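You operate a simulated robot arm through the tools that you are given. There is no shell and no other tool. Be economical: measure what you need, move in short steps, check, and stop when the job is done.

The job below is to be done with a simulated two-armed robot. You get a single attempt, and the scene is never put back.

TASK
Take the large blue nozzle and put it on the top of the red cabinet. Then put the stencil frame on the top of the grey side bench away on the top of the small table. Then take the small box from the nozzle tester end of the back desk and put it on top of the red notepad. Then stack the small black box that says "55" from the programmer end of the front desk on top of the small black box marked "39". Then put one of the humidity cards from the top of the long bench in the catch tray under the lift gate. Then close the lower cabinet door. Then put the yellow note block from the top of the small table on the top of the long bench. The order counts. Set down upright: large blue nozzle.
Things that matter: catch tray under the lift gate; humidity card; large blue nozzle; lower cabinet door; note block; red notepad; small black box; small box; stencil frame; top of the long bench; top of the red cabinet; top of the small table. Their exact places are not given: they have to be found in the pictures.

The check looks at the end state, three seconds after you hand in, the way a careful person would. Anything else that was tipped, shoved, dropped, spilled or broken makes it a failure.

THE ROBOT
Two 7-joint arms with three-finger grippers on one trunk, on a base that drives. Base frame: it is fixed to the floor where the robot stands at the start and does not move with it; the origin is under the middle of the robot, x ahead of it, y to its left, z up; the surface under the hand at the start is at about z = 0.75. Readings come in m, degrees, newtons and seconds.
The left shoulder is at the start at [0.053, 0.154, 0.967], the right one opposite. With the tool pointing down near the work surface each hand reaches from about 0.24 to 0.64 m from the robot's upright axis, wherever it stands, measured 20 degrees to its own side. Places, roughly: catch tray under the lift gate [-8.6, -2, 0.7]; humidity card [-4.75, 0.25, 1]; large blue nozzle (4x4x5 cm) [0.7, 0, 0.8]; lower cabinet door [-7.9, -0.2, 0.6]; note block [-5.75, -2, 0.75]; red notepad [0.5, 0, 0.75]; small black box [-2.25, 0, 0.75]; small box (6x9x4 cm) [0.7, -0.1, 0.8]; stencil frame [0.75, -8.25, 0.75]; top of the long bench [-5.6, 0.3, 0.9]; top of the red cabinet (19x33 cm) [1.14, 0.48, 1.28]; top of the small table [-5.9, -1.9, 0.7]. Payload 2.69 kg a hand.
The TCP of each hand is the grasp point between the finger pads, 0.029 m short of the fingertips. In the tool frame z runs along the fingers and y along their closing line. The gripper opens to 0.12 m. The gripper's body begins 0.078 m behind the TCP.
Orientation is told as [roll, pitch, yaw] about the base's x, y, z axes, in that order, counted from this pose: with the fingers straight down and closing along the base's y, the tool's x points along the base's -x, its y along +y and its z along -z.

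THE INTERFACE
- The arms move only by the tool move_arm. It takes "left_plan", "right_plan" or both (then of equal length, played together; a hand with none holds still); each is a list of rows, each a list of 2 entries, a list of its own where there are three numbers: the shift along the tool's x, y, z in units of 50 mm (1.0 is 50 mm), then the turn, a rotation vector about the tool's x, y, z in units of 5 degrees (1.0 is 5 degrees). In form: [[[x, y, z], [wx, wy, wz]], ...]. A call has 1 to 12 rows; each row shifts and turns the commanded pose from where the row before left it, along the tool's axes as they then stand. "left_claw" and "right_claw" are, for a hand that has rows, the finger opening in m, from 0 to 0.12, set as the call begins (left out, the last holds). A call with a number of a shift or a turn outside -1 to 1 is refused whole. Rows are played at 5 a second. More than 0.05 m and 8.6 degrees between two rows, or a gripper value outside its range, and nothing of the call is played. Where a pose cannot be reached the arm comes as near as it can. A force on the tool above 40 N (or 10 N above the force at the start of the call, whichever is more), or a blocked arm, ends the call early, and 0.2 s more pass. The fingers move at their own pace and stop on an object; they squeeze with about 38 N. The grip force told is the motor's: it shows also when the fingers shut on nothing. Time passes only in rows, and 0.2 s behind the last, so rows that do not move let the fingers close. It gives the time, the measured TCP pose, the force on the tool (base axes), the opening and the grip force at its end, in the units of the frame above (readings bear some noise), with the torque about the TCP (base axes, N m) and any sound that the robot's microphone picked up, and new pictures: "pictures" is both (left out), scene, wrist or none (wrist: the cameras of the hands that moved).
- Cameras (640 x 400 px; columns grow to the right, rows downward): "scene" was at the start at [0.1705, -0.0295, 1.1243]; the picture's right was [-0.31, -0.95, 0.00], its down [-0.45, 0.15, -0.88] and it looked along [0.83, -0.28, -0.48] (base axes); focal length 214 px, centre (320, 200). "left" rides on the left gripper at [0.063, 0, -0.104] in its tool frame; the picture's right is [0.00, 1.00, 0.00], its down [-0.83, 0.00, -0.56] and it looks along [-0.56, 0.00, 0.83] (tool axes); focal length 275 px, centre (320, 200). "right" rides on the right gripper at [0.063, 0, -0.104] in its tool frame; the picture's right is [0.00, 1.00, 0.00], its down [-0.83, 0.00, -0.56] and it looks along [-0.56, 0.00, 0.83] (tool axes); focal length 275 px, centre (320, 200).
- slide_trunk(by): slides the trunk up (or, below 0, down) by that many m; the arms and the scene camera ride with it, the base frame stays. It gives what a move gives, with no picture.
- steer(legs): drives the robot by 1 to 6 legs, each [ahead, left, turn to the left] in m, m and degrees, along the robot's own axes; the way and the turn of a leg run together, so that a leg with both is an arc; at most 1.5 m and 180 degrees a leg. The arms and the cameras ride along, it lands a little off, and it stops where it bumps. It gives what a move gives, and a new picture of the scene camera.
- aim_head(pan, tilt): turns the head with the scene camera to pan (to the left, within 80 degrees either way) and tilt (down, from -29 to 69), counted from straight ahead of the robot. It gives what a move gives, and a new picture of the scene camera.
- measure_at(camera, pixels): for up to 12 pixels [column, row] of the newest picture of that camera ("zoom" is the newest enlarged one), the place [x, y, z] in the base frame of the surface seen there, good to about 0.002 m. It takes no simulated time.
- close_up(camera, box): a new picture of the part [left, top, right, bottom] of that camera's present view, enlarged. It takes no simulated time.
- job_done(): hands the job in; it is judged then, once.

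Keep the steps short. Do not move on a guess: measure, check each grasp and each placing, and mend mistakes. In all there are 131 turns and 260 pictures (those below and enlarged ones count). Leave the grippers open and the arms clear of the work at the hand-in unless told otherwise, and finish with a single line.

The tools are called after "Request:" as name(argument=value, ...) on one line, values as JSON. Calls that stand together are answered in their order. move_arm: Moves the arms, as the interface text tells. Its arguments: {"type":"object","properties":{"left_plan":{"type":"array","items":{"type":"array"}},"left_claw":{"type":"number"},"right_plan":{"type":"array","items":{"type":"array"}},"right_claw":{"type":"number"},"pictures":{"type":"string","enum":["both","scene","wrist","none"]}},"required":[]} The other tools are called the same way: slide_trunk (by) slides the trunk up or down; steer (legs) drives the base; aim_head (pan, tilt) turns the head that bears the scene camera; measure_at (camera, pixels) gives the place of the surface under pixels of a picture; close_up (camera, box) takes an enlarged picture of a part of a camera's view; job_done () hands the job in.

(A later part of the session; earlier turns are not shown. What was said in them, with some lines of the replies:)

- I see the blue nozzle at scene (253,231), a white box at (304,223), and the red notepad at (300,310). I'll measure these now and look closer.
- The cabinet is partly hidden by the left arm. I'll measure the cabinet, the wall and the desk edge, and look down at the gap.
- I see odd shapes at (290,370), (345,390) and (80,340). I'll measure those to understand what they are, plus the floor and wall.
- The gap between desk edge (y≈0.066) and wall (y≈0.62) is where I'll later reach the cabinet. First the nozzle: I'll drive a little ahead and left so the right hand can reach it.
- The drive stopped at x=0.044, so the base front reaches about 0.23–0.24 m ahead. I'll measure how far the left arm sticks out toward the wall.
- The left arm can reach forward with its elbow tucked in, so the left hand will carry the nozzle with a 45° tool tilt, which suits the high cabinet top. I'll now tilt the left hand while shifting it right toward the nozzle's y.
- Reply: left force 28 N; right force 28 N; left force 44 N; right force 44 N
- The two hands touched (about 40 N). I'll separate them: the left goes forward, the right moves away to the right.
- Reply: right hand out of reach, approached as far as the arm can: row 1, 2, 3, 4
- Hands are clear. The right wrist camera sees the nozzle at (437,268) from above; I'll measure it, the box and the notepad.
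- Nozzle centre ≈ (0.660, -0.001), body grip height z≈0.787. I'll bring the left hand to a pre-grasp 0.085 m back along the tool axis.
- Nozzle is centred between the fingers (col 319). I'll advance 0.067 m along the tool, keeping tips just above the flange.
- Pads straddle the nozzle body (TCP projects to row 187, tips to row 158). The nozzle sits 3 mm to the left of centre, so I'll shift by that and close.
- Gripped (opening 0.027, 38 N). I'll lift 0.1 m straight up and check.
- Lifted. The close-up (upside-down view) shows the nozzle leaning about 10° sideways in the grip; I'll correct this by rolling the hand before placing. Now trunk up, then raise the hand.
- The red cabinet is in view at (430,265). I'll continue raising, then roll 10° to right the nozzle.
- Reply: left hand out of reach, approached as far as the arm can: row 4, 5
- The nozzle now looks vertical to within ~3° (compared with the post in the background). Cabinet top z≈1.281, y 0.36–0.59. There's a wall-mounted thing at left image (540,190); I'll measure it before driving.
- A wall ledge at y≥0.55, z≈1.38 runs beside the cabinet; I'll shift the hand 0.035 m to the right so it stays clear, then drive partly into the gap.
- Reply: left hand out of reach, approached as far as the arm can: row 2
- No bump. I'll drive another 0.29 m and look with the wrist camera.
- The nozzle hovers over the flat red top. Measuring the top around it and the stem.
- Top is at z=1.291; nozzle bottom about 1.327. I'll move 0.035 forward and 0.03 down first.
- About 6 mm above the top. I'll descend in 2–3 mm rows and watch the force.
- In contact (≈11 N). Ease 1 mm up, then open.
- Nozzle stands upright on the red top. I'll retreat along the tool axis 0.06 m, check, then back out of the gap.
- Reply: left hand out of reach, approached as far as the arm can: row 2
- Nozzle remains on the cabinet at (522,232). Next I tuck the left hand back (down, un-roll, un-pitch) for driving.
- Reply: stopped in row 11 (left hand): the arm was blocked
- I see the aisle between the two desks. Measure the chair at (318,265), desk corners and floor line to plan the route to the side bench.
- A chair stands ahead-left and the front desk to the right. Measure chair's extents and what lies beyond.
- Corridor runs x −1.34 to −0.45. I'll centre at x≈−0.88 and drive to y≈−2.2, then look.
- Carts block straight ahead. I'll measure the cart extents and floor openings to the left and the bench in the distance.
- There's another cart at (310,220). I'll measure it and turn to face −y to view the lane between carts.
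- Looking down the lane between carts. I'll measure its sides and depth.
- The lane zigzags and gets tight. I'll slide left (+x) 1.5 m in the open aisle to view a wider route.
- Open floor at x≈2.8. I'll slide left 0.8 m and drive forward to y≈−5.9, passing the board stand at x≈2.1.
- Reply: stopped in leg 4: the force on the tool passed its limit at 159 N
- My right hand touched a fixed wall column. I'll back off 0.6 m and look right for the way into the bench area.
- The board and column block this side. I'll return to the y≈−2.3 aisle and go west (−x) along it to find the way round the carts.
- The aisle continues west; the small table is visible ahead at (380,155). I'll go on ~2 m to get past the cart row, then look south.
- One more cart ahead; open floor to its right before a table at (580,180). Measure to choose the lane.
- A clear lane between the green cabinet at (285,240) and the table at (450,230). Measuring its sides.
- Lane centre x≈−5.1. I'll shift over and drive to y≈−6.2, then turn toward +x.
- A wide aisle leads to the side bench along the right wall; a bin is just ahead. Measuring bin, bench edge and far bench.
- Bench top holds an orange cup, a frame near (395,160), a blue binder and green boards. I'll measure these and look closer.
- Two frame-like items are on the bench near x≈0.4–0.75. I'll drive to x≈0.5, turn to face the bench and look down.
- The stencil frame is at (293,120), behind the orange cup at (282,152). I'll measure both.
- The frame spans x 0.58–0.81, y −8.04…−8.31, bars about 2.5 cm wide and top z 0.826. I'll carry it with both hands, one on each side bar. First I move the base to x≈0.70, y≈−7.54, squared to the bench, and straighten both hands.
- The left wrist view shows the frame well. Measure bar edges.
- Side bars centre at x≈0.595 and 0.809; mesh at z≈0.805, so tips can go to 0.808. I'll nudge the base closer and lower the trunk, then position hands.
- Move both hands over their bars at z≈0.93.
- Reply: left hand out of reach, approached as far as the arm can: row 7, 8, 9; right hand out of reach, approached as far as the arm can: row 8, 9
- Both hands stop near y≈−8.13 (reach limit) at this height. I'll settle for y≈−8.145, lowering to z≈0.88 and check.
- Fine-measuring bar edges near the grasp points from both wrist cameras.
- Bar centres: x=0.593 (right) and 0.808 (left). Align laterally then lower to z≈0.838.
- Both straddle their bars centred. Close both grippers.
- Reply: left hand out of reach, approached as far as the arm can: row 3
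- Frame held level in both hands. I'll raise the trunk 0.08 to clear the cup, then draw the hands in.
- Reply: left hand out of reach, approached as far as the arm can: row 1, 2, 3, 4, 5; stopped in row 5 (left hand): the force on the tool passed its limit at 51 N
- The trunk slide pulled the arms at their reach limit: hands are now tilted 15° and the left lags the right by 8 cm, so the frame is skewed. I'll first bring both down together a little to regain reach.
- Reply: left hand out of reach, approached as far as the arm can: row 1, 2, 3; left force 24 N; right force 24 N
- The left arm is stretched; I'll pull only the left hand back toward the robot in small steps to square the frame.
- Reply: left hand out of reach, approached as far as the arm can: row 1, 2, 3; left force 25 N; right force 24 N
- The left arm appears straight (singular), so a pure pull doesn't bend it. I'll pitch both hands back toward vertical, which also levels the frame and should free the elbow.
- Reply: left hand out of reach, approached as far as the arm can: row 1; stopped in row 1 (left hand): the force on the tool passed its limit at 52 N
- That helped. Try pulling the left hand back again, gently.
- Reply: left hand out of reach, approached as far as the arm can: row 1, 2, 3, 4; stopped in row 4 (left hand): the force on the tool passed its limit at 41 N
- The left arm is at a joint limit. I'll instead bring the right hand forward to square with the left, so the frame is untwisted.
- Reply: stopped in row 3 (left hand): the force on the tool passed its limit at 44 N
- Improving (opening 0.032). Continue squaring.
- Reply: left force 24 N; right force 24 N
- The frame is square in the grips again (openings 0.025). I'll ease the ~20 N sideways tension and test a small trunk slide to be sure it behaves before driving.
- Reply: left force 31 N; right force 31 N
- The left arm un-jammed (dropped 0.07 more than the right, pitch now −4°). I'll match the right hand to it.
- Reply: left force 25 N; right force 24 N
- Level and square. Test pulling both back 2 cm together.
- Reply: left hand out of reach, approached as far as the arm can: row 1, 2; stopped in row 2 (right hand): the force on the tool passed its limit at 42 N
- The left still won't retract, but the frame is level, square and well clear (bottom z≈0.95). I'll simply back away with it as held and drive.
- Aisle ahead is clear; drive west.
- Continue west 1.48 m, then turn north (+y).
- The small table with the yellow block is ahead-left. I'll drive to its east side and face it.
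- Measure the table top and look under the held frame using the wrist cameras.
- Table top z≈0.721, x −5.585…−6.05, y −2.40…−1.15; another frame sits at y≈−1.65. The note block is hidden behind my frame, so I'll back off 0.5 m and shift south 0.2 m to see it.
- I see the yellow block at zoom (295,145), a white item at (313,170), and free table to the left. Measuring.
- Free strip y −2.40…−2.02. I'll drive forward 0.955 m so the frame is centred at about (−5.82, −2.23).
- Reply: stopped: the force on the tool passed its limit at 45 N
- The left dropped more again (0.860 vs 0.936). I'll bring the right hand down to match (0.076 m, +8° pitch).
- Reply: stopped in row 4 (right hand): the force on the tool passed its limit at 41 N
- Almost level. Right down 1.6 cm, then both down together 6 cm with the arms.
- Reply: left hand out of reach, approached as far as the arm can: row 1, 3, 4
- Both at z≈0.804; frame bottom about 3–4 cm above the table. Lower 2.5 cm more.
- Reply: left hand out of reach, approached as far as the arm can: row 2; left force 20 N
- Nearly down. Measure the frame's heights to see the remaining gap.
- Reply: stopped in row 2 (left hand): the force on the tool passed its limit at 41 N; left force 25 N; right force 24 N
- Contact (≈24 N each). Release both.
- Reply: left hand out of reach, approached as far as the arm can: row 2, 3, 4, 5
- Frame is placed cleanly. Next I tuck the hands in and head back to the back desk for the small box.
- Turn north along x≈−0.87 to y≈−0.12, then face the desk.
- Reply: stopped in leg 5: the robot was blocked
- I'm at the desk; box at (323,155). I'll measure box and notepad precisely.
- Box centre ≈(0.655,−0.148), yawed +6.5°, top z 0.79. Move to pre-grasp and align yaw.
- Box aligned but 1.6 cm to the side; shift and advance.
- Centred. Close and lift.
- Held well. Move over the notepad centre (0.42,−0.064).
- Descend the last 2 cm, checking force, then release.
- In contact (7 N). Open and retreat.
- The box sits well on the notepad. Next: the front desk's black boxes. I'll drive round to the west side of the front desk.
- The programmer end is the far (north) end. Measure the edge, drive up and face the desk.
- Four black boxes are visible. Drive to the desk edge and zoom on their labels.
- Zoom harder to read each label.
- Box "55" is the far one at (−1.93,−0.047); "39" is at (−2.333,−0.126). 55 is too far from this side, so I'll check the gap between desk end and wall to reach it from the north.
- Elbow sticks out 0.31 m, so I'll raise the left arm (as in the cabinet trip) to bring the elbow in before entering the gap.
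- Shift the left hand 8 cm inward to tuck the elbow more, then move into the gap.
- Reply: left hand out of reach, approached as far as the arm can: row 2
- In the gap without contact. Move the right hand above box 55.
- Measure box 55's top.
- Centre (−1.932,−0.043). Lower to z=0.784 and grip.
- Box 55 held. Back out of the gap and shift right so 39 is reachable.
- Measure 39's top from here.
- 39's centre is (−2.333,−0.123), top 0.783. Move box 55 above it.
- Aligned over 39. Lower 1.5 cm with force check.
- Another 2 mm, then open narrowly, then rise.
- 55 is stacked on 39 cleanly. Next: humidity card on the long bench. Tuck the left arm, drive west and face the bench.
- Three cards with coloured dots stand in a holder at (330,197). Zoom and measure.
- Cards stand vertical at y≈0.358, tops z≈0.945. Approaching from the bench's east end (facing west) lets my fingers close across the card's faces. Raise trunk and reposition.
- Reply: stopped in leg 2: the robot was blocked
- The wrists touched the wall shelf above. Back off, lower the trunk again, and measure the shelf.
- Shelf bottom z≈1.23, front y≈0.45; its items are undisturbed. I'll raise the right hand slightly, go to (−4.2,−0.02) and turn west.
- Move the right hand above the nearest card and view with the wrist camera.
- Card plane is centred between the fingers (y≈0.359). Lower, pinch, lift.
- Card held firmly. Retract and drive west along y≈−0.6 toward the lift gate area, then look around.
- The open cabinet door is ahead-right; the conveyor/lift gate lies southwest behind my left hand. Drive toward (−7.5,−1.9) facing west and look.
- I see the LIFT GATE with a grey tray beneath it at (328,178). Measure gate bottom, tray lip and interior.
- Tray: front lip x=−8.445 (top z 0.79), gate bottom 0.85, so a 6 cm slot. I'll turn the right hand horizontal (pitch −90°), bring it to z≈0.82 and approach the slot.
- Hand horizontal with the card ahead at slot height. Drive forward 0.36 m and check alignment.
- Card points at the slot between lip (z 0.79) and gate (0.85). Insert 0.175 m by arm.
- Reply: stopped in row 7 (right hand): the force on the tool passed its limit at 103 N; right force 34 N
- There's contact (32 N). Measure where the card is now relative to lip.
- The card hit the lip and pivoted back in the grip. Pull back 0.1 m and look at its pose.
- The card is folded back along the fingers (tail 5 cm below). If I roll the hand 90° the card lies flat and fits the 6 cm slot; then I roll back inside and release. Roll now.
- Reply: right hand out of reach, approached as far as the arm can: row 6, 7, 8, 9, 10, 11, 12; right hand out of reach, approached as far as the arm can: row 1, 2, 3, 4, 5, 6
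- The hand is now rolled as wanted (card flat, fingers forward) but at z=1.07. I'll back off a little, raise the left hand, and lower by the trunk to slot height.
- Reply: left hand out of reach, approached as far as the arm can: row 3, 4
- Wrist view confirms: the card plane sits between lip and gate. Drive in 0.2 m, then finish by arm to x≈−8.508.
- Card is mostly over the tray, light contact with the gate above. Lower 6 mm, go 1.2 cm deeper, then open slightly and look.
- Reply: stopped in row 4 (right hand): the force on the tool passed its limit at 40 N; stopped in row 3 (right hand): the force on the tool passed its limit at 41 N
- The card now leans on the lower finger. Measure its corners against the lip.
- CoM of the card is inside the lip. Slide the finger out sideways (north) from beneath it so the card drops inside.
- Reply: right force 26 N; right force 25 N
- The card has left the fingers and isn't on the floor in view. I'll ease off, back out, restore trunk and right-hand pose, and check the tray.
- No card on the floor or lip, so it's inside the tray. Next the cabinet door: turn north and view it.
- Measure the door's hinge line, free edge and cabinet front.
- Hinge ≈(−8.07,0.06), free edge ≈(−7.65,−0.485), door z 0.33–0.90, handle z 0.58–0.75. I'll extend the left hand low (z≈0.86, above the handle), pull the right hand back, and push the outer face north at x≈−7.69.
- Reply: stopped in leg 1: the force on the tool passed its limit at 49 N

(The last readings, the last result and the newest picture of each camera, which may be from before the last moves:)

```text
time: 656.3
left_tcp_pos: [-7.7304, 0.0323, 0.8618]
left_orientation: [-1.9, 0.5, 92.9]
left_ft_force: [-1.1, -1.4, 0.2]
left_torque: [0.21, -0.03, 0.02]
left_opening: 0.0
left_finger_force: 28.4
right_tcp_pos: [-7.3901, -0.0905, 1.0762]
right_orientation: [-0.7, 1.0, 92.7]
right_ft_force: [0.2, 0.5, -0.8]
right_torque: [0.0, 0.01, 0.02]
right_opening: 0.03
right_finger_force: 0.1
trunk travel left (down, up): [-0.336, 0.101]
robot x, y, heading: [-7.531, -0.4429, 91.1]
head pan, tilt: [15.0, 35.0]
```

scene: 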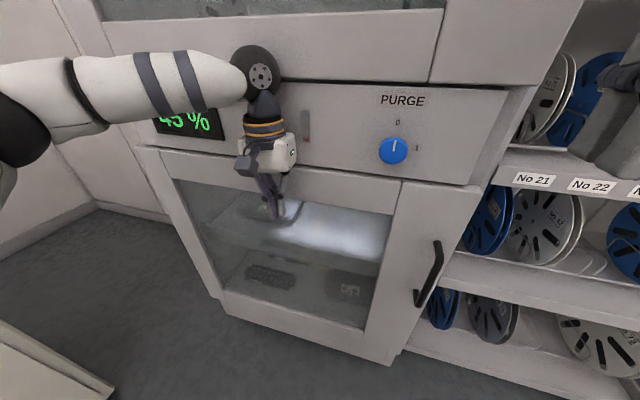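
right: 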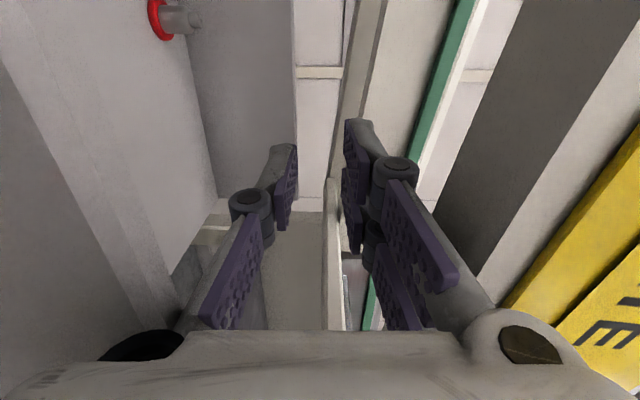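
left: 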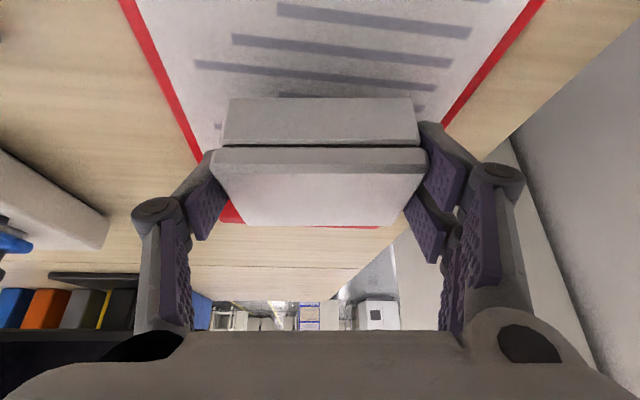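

The door is shut (pressed to 49 N at y≈0.03). I'll verify it with a measurement, back off, tuck the left hand, and drive round to the east side of the small table.

Request:
measure_at(camera="scene", pixels=[[390, 230], [385, 330], [170, 165], [430, 160], [480, 120]])

Request:
steer(legs=[[-0.25, 0, 0]])

Request:
move_arm(left_plan=[[[0.7, 0.2, -0.6], [0, 0, 0]], [[0.7, 0.2, -0.6], [0, 0, 0]], [[0.7, 0.2, -0.6], [0, 0, 0]]], left_claw=0.03, pictures="none")

Request:
steer(legs=[[0, 0, -91], [1.4, 0, 0], [1.4, 0, 0], [0, -1.42, 0], [0, 0, 180]])

Request:
aim_head(pan=0, tilt=30)

```text
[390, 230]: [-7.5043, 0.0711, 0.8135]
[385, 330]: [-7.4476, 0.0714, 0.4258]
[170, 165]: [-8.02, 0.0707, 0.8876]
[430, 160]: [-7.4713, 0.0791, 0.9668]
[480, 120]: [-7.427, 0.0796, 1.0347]
```

```text
time: 658.1
left_tcp_pos: [-7.7246, -0.2164, 0.8615]
left_orientation: [-1.8, 0.4, 93.0]
left_ft_force: [0.0, -0.2, -0.7]
left_torque: [0.04, 0.01, 0.03]
left_opening: 0.0
left_finger_force: 28.6
right_tcp_pos: [-7.3852, -0.3377, 1.074]
right_orientation: [-0.6, 0.9, 92.6]
right_ft_force: [-0.1, 0.5, 0.3]
right_torque: [0.05, 0.0, 0.0]
right_opening: 0.0303
right_finger_force: 0.1
trunk travel left (down, up): [-0.336, 0.101]
robot x, y, heading: [-7.5241, -0.6845, 91.1]
head pan, tilt: [15.0, 35.0]
```

scene: 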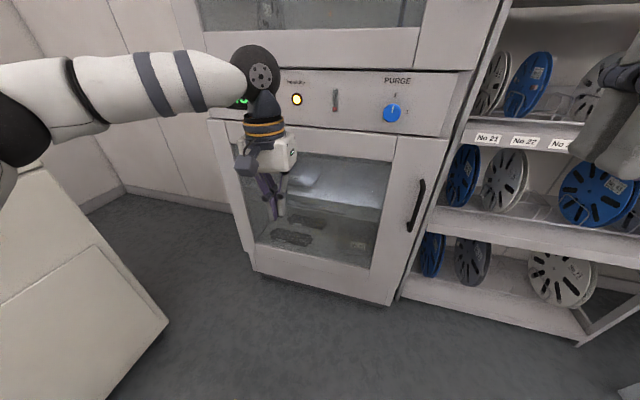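

```text
time: 658.9
left_tcp_pos: [-7.7498, -0.3227, 0.9536]
left_orientation: [-1.8, 0.4, 92.9]
left_ft_force: [0.2, 0.0, 1.1]
left_torque: [0.0, 0.04, -0.02]
left_opening: 0.03
left_finger_force: 0.0
right_tcp_pos: [-7.3859, -0.3383, 1.0752]
right_orientation: [-0.5, 1.0, 92.6]
right_ft_force: [-0.4, -0.6, -0.6]
right_torque: [0.02, 0.01, 0.01]
right_opening: 0.0301
right_finger_force: 0.1
trunk travel left (down, up): [-0.336, 0.101]
robot x, y, heading: [-7.5269, -0.688, 91.3]
head pan, tilt: [15.0, 35.0]
```

```text
time: 694.0
left_tcp_pos: [-5.1385, -2.3182, 0.9537]
left_orientation: [-2.0, 0.3, -179.0]
left_ft_force: [0.4, -0.2, 0.0]
left_torque: [-0.02, -0.03, 0.0]
left_opening: 0.0302
left_finger_force: 0.2
right_tcp_pos: [-5.1114, -1.9549, 1.0746]
right_orientation: [-0.6, 1.0, -179.3]
right_ft_force: [0.3, 0.5, 1.3]
right_torque: [-0.04, 0.04, 0.01]
right_opening: 0.0302
right_finger_force: 0.0
trunk travel left (down, up): [-0.336, 0.101]
robot x, y, heading: [-4.766, -2.108, 179.2]
head pan, tilt: [15.0, 35.0]
```

scene: 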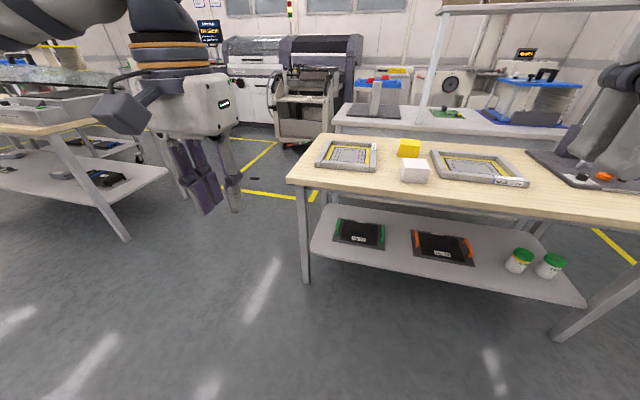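

```text
time: 694.8
left_tcp_pos: [-5.1401, -2.3177, 0.9537]
left_orientation: [-2.0, 0.4, -179.0]
left_ft_force: [-0.3, -0.4, -0.1]
left_torque: [-0.02, -0.04, 0.02]
left_opening: 0.0301
left_finger_force: 0.1
right_tcp_pos: [-5.1122, -1.9541, 1.0768]
right_orientation: [-0.6, 1.0, -179.3]
right_ft_force: [-0.6, 0.1, 0.0]
right_torque: [-0.02, 0.0, 0.02]
right_opening: 0.0298
right_finger_force: 0.1
trunk travel left (down, up): [-0.336, 0.101]
robot x, y, heading: [-4.7648, -2.1041, 179.3]
head pan, tilt: [0.0, 30.0]
```

scene: 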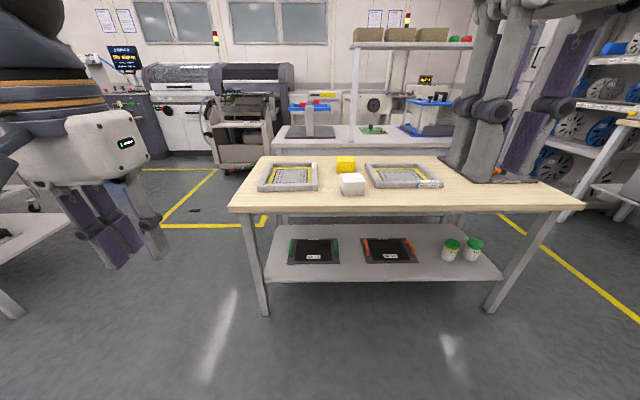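

Door face is flush (y=0.071 everywhere). Now measure the yellow block, drive in, and bring the right hand to a tilted pre-grasp.

Request:
measure_at(camera="scene", pixels=[[338, 158], [353, 158], [338, 163], [353, 163], [345, 160], [345, 169], [343, 178], [362, 178]])

Request:
steer(legs=[[0.58, 0, 0.7]])

Request:
move_arm(right_plan=[[[-0.3, 0.07, 0.71], [0, -1, 0]], [[-0.3, 0.07, 0.71], [0, -1, 0]], [[-0.3, 0.07, 0.71], [0, -1, 0]], [[-0.3, 0.07, 0.71], [0, -1, 0]], [[-0.3, 0.07, 0.71], [0, -1, 0]], [[-0.3, 0.07, 0.71], [0, -1, 0]], [[0, 0, 0], [0, 0, 0]]], right_claw=0.1, pictures="both")

```text
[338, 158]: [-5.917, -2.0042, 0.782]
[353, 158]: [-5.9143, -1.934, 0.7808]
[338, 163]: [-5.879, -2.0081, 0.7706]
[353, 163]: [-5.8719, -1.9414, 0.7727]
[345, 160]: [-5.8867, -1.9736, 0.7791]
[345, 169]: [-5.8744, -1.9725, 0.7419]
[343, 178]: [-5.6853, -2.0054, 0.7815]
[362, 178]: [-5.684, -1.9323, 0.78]
```

```text
time: 698.1
left_tcp_pos: [-5.7133, -2.3105, 0.9536]
left_orientation: [-1.9, 0.5, -179.1]
left_ft_force: [0.2, -0.9, 0.4]
left_torque: [0.01, 0.03, -0.03]
left_opening: 0.0299
left_finger_force: 0.1
right_tcp_pos: [-5.6847, -1.946, 1.0744]
right_orientation: [-0.5, 1.1, -179.5]
right_ft_force: [0.4, -0.2, -0.6]
right_torque: [0.02, -0.02, -0.03]
right_opening: 0.03
right_finger_force: 0.0
trunk travel left (down, up): [-0.336, 0.101]
robot x, y, heading: [-5.3413, -2.0977, 179.0]
head pan, tilt: [0.0, 30.0]
```

scene: 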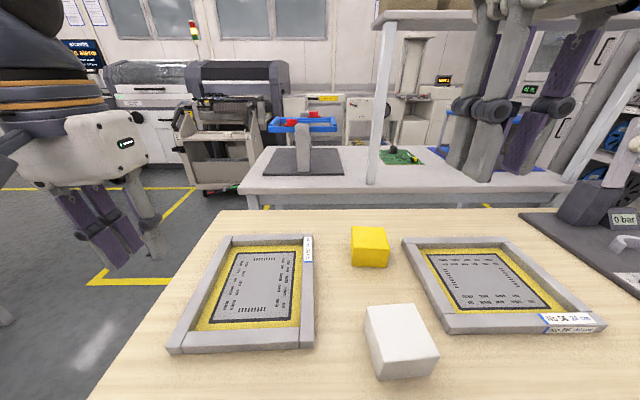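

```text
time: 699.7
left_tcp_pos: [-5.7129, -2.3095, 0.9531]
left_orientation: [-1.9, 0.3, -179.1]
left_ft_force: [0.0, -0.9, 0.1]
left_torque: [-0.01, 0.0, 0.0]
left_opening: 0.0297
left_finger_force: 0.1
right_tcp_pos: [-5.8134, -1.9681, 0.8859]
right_orientation: [-0.7, -29.0, -179.1]
right_ft_force: [-0.7, -0.1, 0.0]
right_torque: [0.0, -0.01, -0.02]
right_opening: 0.1001
right_finger_force: 0.1
trunk travel left (down, up): [-0.336, 0.101]
robot x, y, heading: [-5.3379, -2.0972, 179.2]
head pan, tilt: [0.0, 30.0]
```

scene: 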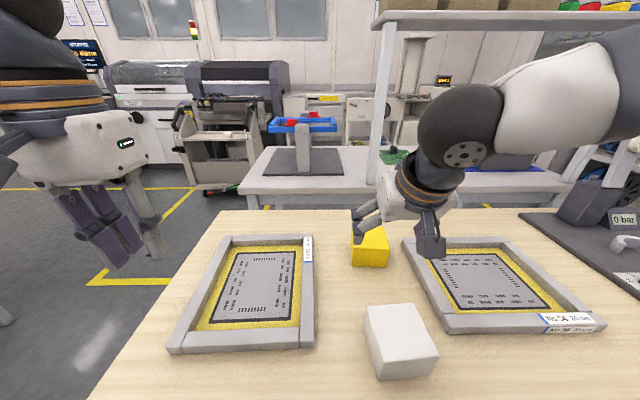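
right: 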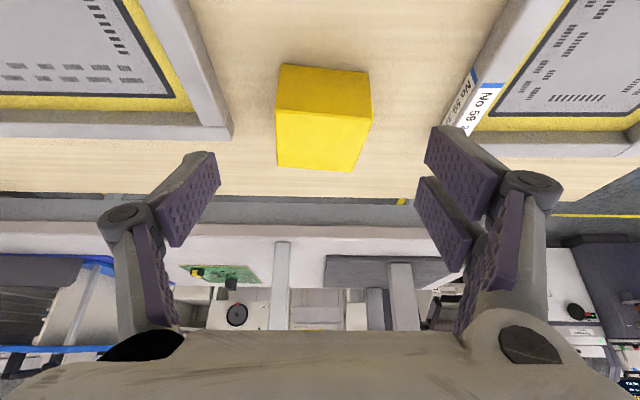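

Block sits between the fingers. Advance, close, lift.

Request:
move_arm(right_plan=[[[-0.089, 0.02, 0.76], [0, 0, 0]], [[-0.089, 0.02, 0.76], [0, 0, 0]], [[-0.089, 0.02, 0.76], [0, 0, 0]], [[-0.089, 0.02, 0.75], [0, 0, 0]], [[0, 0, 0], [0, 0, 0]]], pictures="wrist")

Request:
move_arm(right_plan=[[[0, 0, 0], [0, 0, 0]], [[0, 0, 0], [0, 0, 0]], [[0, 0, 0], [0, 0, 0]]], right_claw=0.0, pictures="none")

Request:
move_arm(right_plan=[[[-0.39, 0, -0.7], [0, 0, 0]], [[-0.39, 0, -0.7], [0, 0, 0]], [[-0.39, 0, -0.7], [0, 0, 0]], [[-0.39, 0, -0.7], [0, 0, 0]]], pictures="both")

```text
time: 700.9
left_tcp_pos: [-5.7118, -2.3103, 0.9526]
left_orientation: [-1.8, 0.3, -179.2]
left_ft_force: [-0.6, -0.4, -0.8]
left_torque: [-0.02, -0.02, -0.01]
left_opening: 0.0298
left_finger_force: 0.0
right_tcp_pos: [-5.9046, -1.9705, 0.7609]
right_orientation: [-0.7, -29.0, -179.0]
right_ft_force: [0.5, -0.2, 0.3]
right_torque: [0.01, 0.02, -0.02]
right_opening: 0.0998
right_finger_force: 0.1
trunk travel left (down, up): [-0.336, 0.101]
robot x, y, heading: [-5.3404, -2.0972, 179.0]
head pan, tilt: [0.0, 30.0]
```

right: 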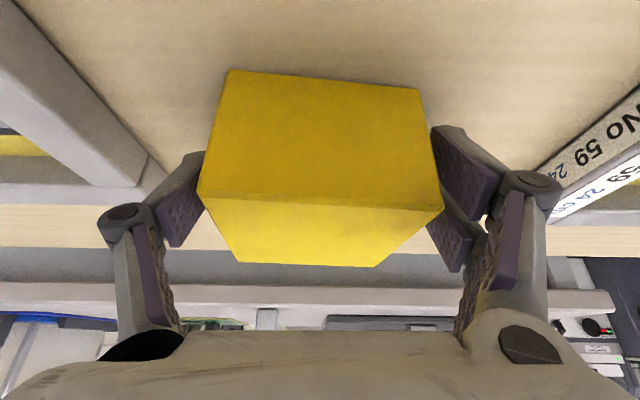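

```text
time: 701.7
left_tcp_pos: [-5.7121, -2.3104, 0.9528]
left_orientation: [-1.7, 0.4, -179.0]
left_ft_force: [0.7, -0.4, -0.3]
left_torque: [-0.02, 0.01, -0.01]
left_opening: 0.0302
left_finger_force: 0.1
right_tcp_pos: [-5.9044, -1.9696, 0.7592]
right_orientation: [-0.7, -29.1, -179.1]
right_ft_force: [-2.0, 1.7, 3.4]
right_torque: [-0.04, 0.15, -0.15]
right_opening: 0.0856
right_finger_force: 38.0
trunk travel left (down, up): [-0.336, 0.101]
robot x, y, heading: [-5.3421, -2.1001, 179.0]
head pan, tilt: [0.0, 30.0]
```

```text
time: 702.7
left_tcp_pos: [-5.7126, -2.3098, 0.9531]
left_orientation: [-1.8, 0.4, -179.1]
left_ft_force: [0.3, 0.4, 0.0]
left_torque: [0.03, -0.01, 0.04]
left_opening: 0.0299
left_finger_force: 0.0
right_tcp_pos: [-5.9037, -1.9713, 0.9224]
right_orientation: [-0.8, -28.9, -179.0]
right_ft_force: [0.2, 0.3, -2.8]
right_torque: [-0.01, -0.04, 0.01]
right_opening: 0.0856
right_finger_force: 38.4
trunk travel left (down, up): [-0.336, 0.101]
robot x, y, heading: [-5.3408, -2.0966, 179.2]
head pan, tilt: [0.0, 30.0]
```

scene: 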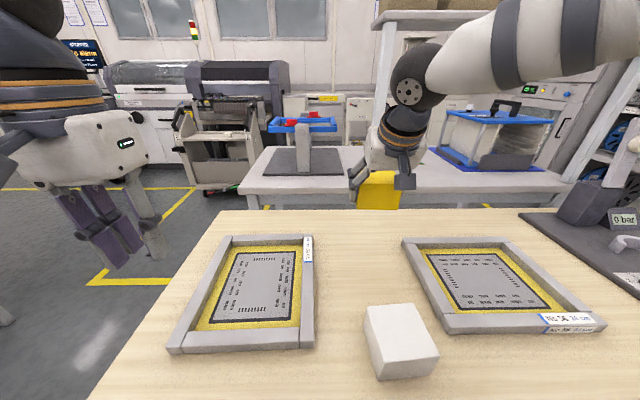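
right: 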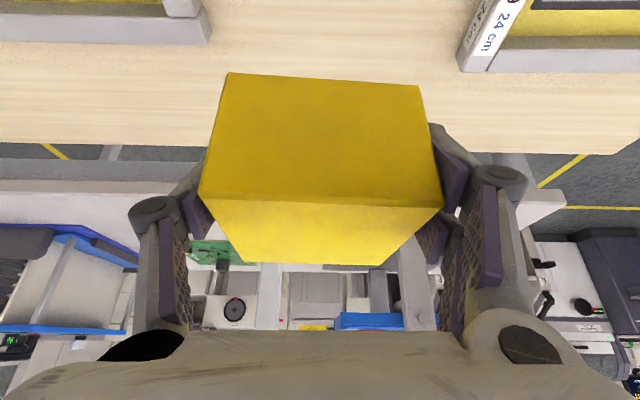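

Block held (0.086 wide). Draw the hand in and up, then drive to the long bench and look for a free spot.

Request:
move_arm(right_plan=[[[0.28, 0, -0.73], [0, 0, 0]], [[0.28, 0, -0.73], [0, 0, 0]], [[0.28, 0, -0.73], [0, 0, 0]], [[0.28, 0, -0.73], [0, 0, 0]]], pictures="none")

Request:
steer(legs=[[-0.45, 0, 0], [0, 0, -89.2], [0.85, 0, 0], [0.8, 0, 0]])

Request:
aim_head(pan=5, tilt=35)

Request:
close_up(camera="right", box=[0, 0, 640, 400])

```text
time: 703.7
left_tcp_pos: [-5.7133, -2.3094, 0.9542]
left_orientation: [-1.9, 0.3, -179.2]
left_ft_force: [-0.1, 0.1, 0.0]
left_torque: [0.01, 0.0, 0.01]
left_opening: 0.03
left_finger_force: 0.0
right_tcp_pos: [-5.7833, -1.972, 1.0243]
right_orientation: [-0.7, -29.1, -179.1]
right_ft_force: [-0.3, -1.0, -3.3]
right_torque: [0.0, -0.04, 0.01]
right_opening: 0.0853
right_finger_force: 37.8
trunk travel left (down, up): [-0.336, 0.101]
robot x, y, heading: [-5.3397, -2.1011, 179.4]
head pan, tilt: [0.0, 30.0]
```

```text
time: 718.1
left_tcp_pos: [-5.0723, -0.1001, 0.9527]
left_orientation: [-1.9, 0.4, 90.6]
left_ft_force: [-1.0, 0.3, 0.6]
left_torque: [-0.02, -0.02, 0.03]
left_opening: 0.0297
left_finger_force: 0.1
right_tcp_pos: [-4.7331, -0.0299, 1.0235]
right_orientation: [-0.7, -28.9, 90.7]
right_ft_force: [-0.6, 0.3, -3.0]
right_torque: [-0.08, -0.02, 0.01]
right_opening: 0.0839
right_finger_force: 38.3
trunk travel left (down, up): [-0.336, 0.101]
robot x, y, heading: [-4.8589, -0.4743, 89.1]
head pan, tilt: [0.0, 30.0]
```

scene: 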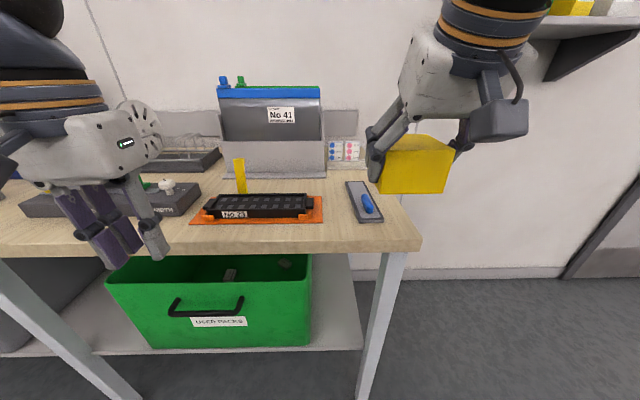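

```text
time: 718.7
left_tcp_pos: [-5.071, -0.0994, 0.9528]
left_orientation: [-1.9, 0.4, 90.5]
left_ft_force: [0.9, -0.6, 0.3]
left_torque: [0.0, 0.01, 0.02]
left_opening: 0.0299
left_finger_force: 0.1
right_tcp_pos: [-4.7321, -0.0301, 1.0234]
right_orientation: [-0.7, -28.9, 90.7]
right_ft_force: [0.3, -0.7, -2.9]
right_torque: [-0.05, 0.02, 0.0]
right_opening: 0.0836
right_finger_force: 37.8
trunk travel left (down, up): [-0.336, 0.101]
robot x, y, heading: [-4.8603, -0.4714, 88.9]
head pan, tilt: [5.0, 35.0]
```

scene: 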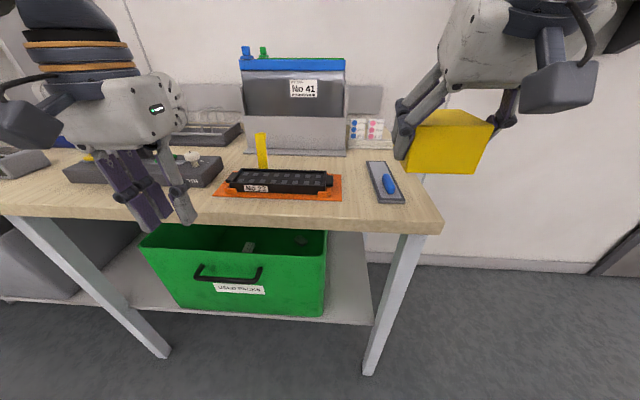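

```text
1.00 times, centred on (320, 200) of right (not enlarged: the box is as wide or as high as the picture)
5 turns are left
```

zoom: 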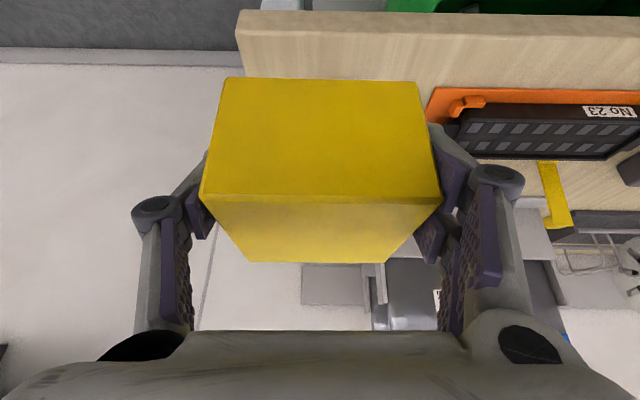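

5 turns left. Measure candidate free spots and neighbouring object edges on the bench.

Request:
measure_at(camera="scene", pixels=[[340, 200], [341, 178], [368, 165], [376, 200], [404, 203], [350, 156], [322, 158], [370, 145], [300, 229], [436, 228], [232, 165], [262, 168]])

```text
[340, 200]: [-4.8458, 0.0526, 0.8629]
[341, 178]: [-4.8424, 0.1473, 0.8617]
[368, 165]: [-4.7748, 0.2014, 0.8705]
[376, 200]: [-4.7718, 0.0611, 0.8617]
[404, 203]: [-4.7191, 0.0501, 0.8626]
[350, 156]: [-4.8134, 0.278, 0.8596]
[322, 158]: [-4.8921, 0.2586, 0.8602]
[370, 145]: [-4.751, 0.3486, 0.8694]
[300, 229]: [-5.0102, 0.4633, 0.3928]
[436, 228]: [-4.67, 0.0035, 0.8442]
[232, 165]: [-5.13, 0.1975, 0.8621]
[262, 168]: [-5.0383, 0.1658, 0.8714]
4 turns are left
```

Free area behind the orange tray: centre (−4.87, 0.215), bench z≈0.861. Retract the left hand, shift the base, and lower the block to ~1 cm above.

Request:
move_arm(left_plan=[[[0.75, 0, -0.3], [0, 0, 0]], [[0.75, 0, -0.3], [0, 0, 0]], [[0.75, 0, -0.3], [0, 0, 0]]], pictures="none")

Request:
steer(legs=[[0.15, 0.131, 0.9]])

Request:
move_arm(right_plan=[[[-0.525, 0, 0.29], [0, 0, 0]], [[-0.525, 0, 0.29], [0, 0, 0]], [[-0.525, 0, 0.29], [0, 0, 0]], [[0.28, 0, 0.503], [0, 0, 0]], [[0.28, 0, 0.503], [0, 0, 0]], [[0.28, 0, 0.503], [0, 0, 0]], [[0.28, 0, 0.503], [0, 0, 0]], [[0, 0, 0], [0, 0, 0]]], pictures="both")

```text
time: 719.5
left_tcp_pos: [-5.0716, -0.2111, 0.9981]
left_orientation: [-1.9, 0.4, 90.7]
left_ft_force: [-0.1, -0.1, 0.6]
left_torque: [-0.02, -0.01, 0.0]
left_opening: 0.0299
left_finger_force: 0.0
right_tcp_pos: [-4.7325, -0.03, 1.0244]
right_orientation: [-0.8, -28.9, 90.7]
right_ft_force: [0.0, -0.2, -2.2]
right_torque: [-0.03, 0.0, 0.01]
right_opening: 0.0839
right_finger_force: 37.5
trunk travel left (down, up): [-0.336, 0.101]
robot x, y, heading: [-4.8637, -0.4669, 89.1]
head pan, tilt: [5.0, 35.0]
```

```text
time: 721.2
left_tcp_pos: [-5.2018, -0.0636, 0.9981]
left_orientation: [-1.8, 0.4, 91.6]
left_ft_force: [-0.7, 0.0, -0.1]
left_torque: [-0.07, -0.04, -0.01]
left_opening: 0.03
left_finger_force: 0.1
right_tcp_pos: [-4.8643, 0.1212, 1.0231]
right_orientation: [-0.7, -28.9, 91.7]
right_ft_force: [-0.1, 0.5, -3.6]
right_torque: [-0.06, -0.02, -0.02]
right_opening: 0.0838
right_finger_force: 37.9
trunk travel left (down, up): [-0.336, 0.101]
robot x, y, heading: [-4.9862, -0.3232, 89.6]
head pan, tilt: [5.0, 35.0]
```

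scene: 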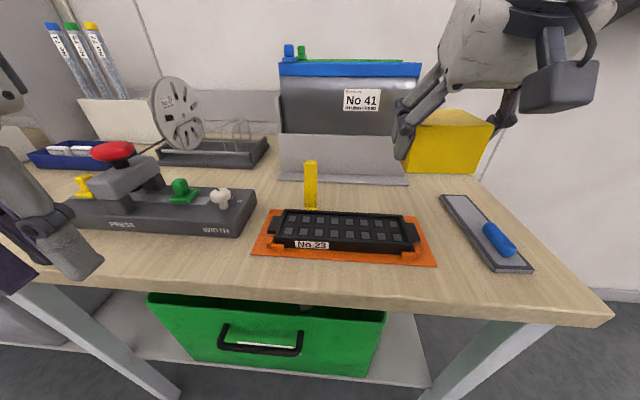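

```text
time: 723.0
left_tcp_pos: [-5.2017, -0.0648, 0.998]
left_orientation: [-1.9, 0.4, 91.6]
left_ft_force: [-1.4, -0.6, 0.3]
left_torque: [0.0, 0.02, -0.01]
left_opening: 0.0299
left_finger_force: 0.1
right_tcp_pos: [-4.865, 0.2092, 0.9088]
right_orientation: [-0.7, -28.9, 91.6]
right_ft_force: [-0.6, -0.2, -2.5]
right_torque: [-0.04, -0.04, 0.0]
right_opening: 0.0841
right_finger_force: 38.0
trunk travel left (down, up): [-0.336, 0.101]
robot x, y, heading: [-4.9888, -0.3235, 89.7]
head pan, tilt: [5.0, 35.0]
3 turns are left
```

scene: 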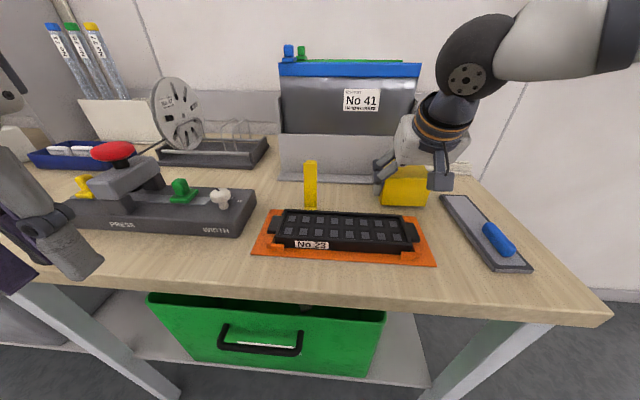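
right: 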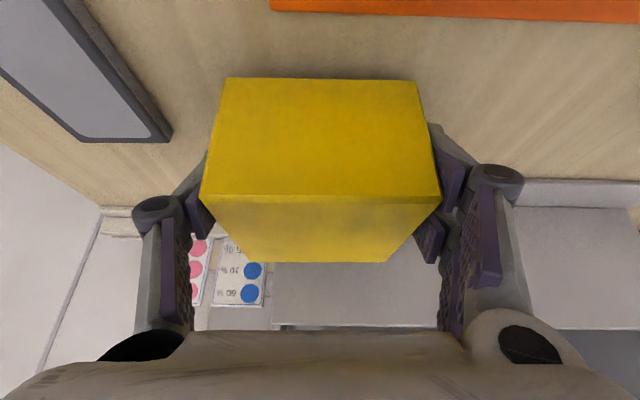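

Block 1 cm above a clear spot. Descend, release, retreat, back away, and view.

Request:
move_arm(right_plan=[[[0.06, 0, 0.1], [0, 0, 0]], [[0.04, 0, 0.08], [0, 0, 0]], [[0.02, 0, 0.035], [0, 0, 0]], [[0, 0, 0], [0, 0, 0]]], pictures="none")

Request:
move_arm(right_plan=[[[0, 0, 0], [0, 0, 0]], [[0, 0, 0], [0, 0, 0]], [[0, 0, 0], [0, 0, 0]]], right_claw=0.11, pictures="none")

Request:
move_arm(right_plan=[[[0, 0, -0.5], [0, 0, 0]], [[0, 0, -0.6], [0, 0, 0]], [[0, 0, -0.6], [0, 0, 0]], [[0.1, 0, -0.6], [0, 0, 0]]], pictures="wrist")

Request:
steer(legs=[[-0.35, 0, 0]])

Request:
move_arm(left_plan=[[[0, 0, 0], [0, 0, 0]]], left_claw=0.1, pictures="scene")

```text
time: 724.0
left_tcp_pos: [-5.2003, -0.0656, 0.9993]
left_orientation: [-1.9, 0.3, 91.5]
left_ft_force: [0.1, -0.5, 0.0]
left_torque: [0.0, 0.04, 0.02]
left_opening: 0.0301
left_finger_force: 0.1
right_tcp_pos: [-4.8661, 0.2099, 0.9001]
right_orientation: [-0.6, -29.4, 91.4]
right_ft_force: [2.7, 6.0, 27.2]
right_torque: [0.15, 0.59, -0.58]
right_opening: 0.0838
right_finger_force: 38.2
trunk travel left (down, up): [-0.336, 0.101]
robot x, y, heading: [-4.9831, -0.3229, 89.7]
head pan, tilt: [5.0, 35.0]
```

```text
time: 724.8
left_tcp_pos: [-5.202, -0.0663, 0.9977]
left_orientation: [-1.9, 0.4, 91.5]
left_ft_force: [-0.1, 0.0, -0.4]
left_torque: [0.0, 0.02, -0.01]
left_opening: 0.0299
left_finger_force: 0.0
right_tcp_pos: [-4.8653, 0.2092, 0.8965]
right_orientation: [-0.8, -28.8, 91.5]
right_ft_force: [-0.1, -0.7, -0.7]
right_torque: [-0.01, -0.01, 0.0]
right_opening: 0.1102
right_finger_force: 0.0
trunk travel left (down, up): [-0.336, 0.101]
robot x, y, heading: [-4.9884, -0.3228, 90.0]
head pan, tilt: [5.0, 35.0]
```

```text
time: 725.8
left_tcp_pos: [-5.202, -0.0661, 0.9982]
left_orientation: [-2.0, 0.4, 91.5]
left_ft_force: [0.4, 0.5, 0.9]
left_torque: [0.0, 0.03, 0.0]
left_opening: 0.0302
left_finger_force: 0.1
right_tcp_pos: [-4.8643, 0.1505, 0.9975]
right_orientation: [-0.6, -29.0, 91.6]
right_ft_force: [-0.7, 0.4, -0.3]
right_torque: [0.0, 0.01, 0.01]
right_opening: 0.11
right_finger_force: 0.0
trunk travel left (down, up): [-0.336, 0.101]
robot x, y, heading: [-4.9822, -0.3248, 89.6]
head pan, tilt: [5.0, 35.0]
```

right: 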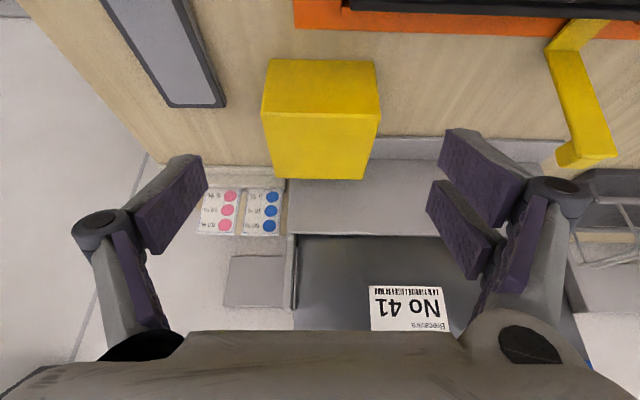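

```text
time: 728.0
left_tcp_pos: [-5.2016, -0.4154, 0.9984]
left_orientation: [-1.9, 0.4, 91.3]
left_ft_force: [0.6, 0.1, 0.0]
left_torque: [0.01, -0.01, -0.01]
left_opening: 0.0298
left_finger_force: 0.0
right_tcp_pos: [-4.8653, -0.2006, 0.996]
right_orientation: [-0.7, -28.9, 91.4]
right_ft_force: [0.4, -0.4, -0.4]
right_torque: [0.05, 0.02, 0.0]
right_opening: 0.1102
right_finger_force: 0.1
trunk travel left (down, up): [-0.336, 0.101]
robot x, y, heading: [-4.9901, -0.674, 89.6]
head pan, tilt: [5.0, 35.0]
```

scene: 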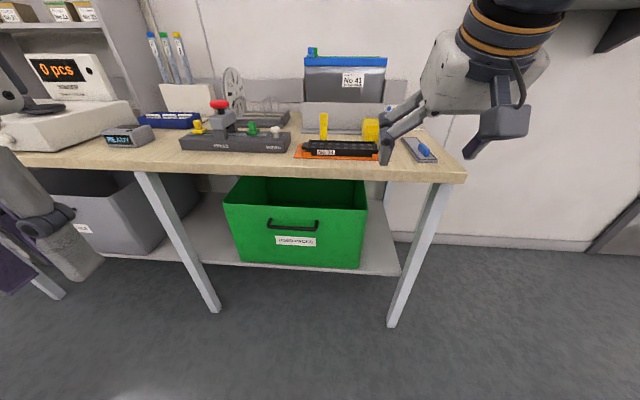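

```text
time: 728.5
left_tcp_pos: [-5.202, -0.4147, 0.9978]
left_orientation: [-2.0, 0.5, 91.4]
left_ft_force: [-0.4, -0.5, 0.1]
left_torque: [-0.05, 0.01, 0.02]
left_opening: 0.1002
left_finger_force: 0.0
right_tcp_pos: [-4.8638, -0.1994, 0.9963]
right_orientation: [-0.8, -29.0, 91.4]
right_ft_force: [0.5, 0.4, 0.0]
right_torque: [-0.03, -0.04, 0.01]
right_opening: 0.1103
right_finger_force: 0.0
trunk travel left (down, up): [-0.336, 0.101]
robot x, y, heading: [-4.9811, -0.6749, 89.7]
head pan, tilt: [5.0, 35.0]
2 turns are left
```

scene: 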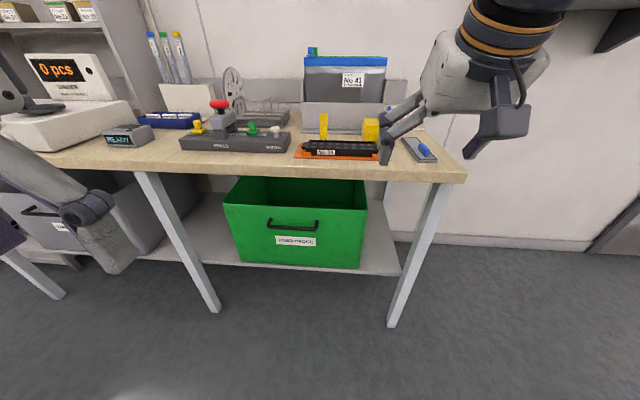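

The yellow block stands on the long bench, both grippers are open and the arms are clear, so I'm handing in.

Request:
job_done()

```text
The job is handed in.
```

I did all seven steps in order and handed the job in; everything but the humidity card was seen in place — I watched the card leave the fingers over the catch tray and found none on the floor, but never saw it lying in the tray.
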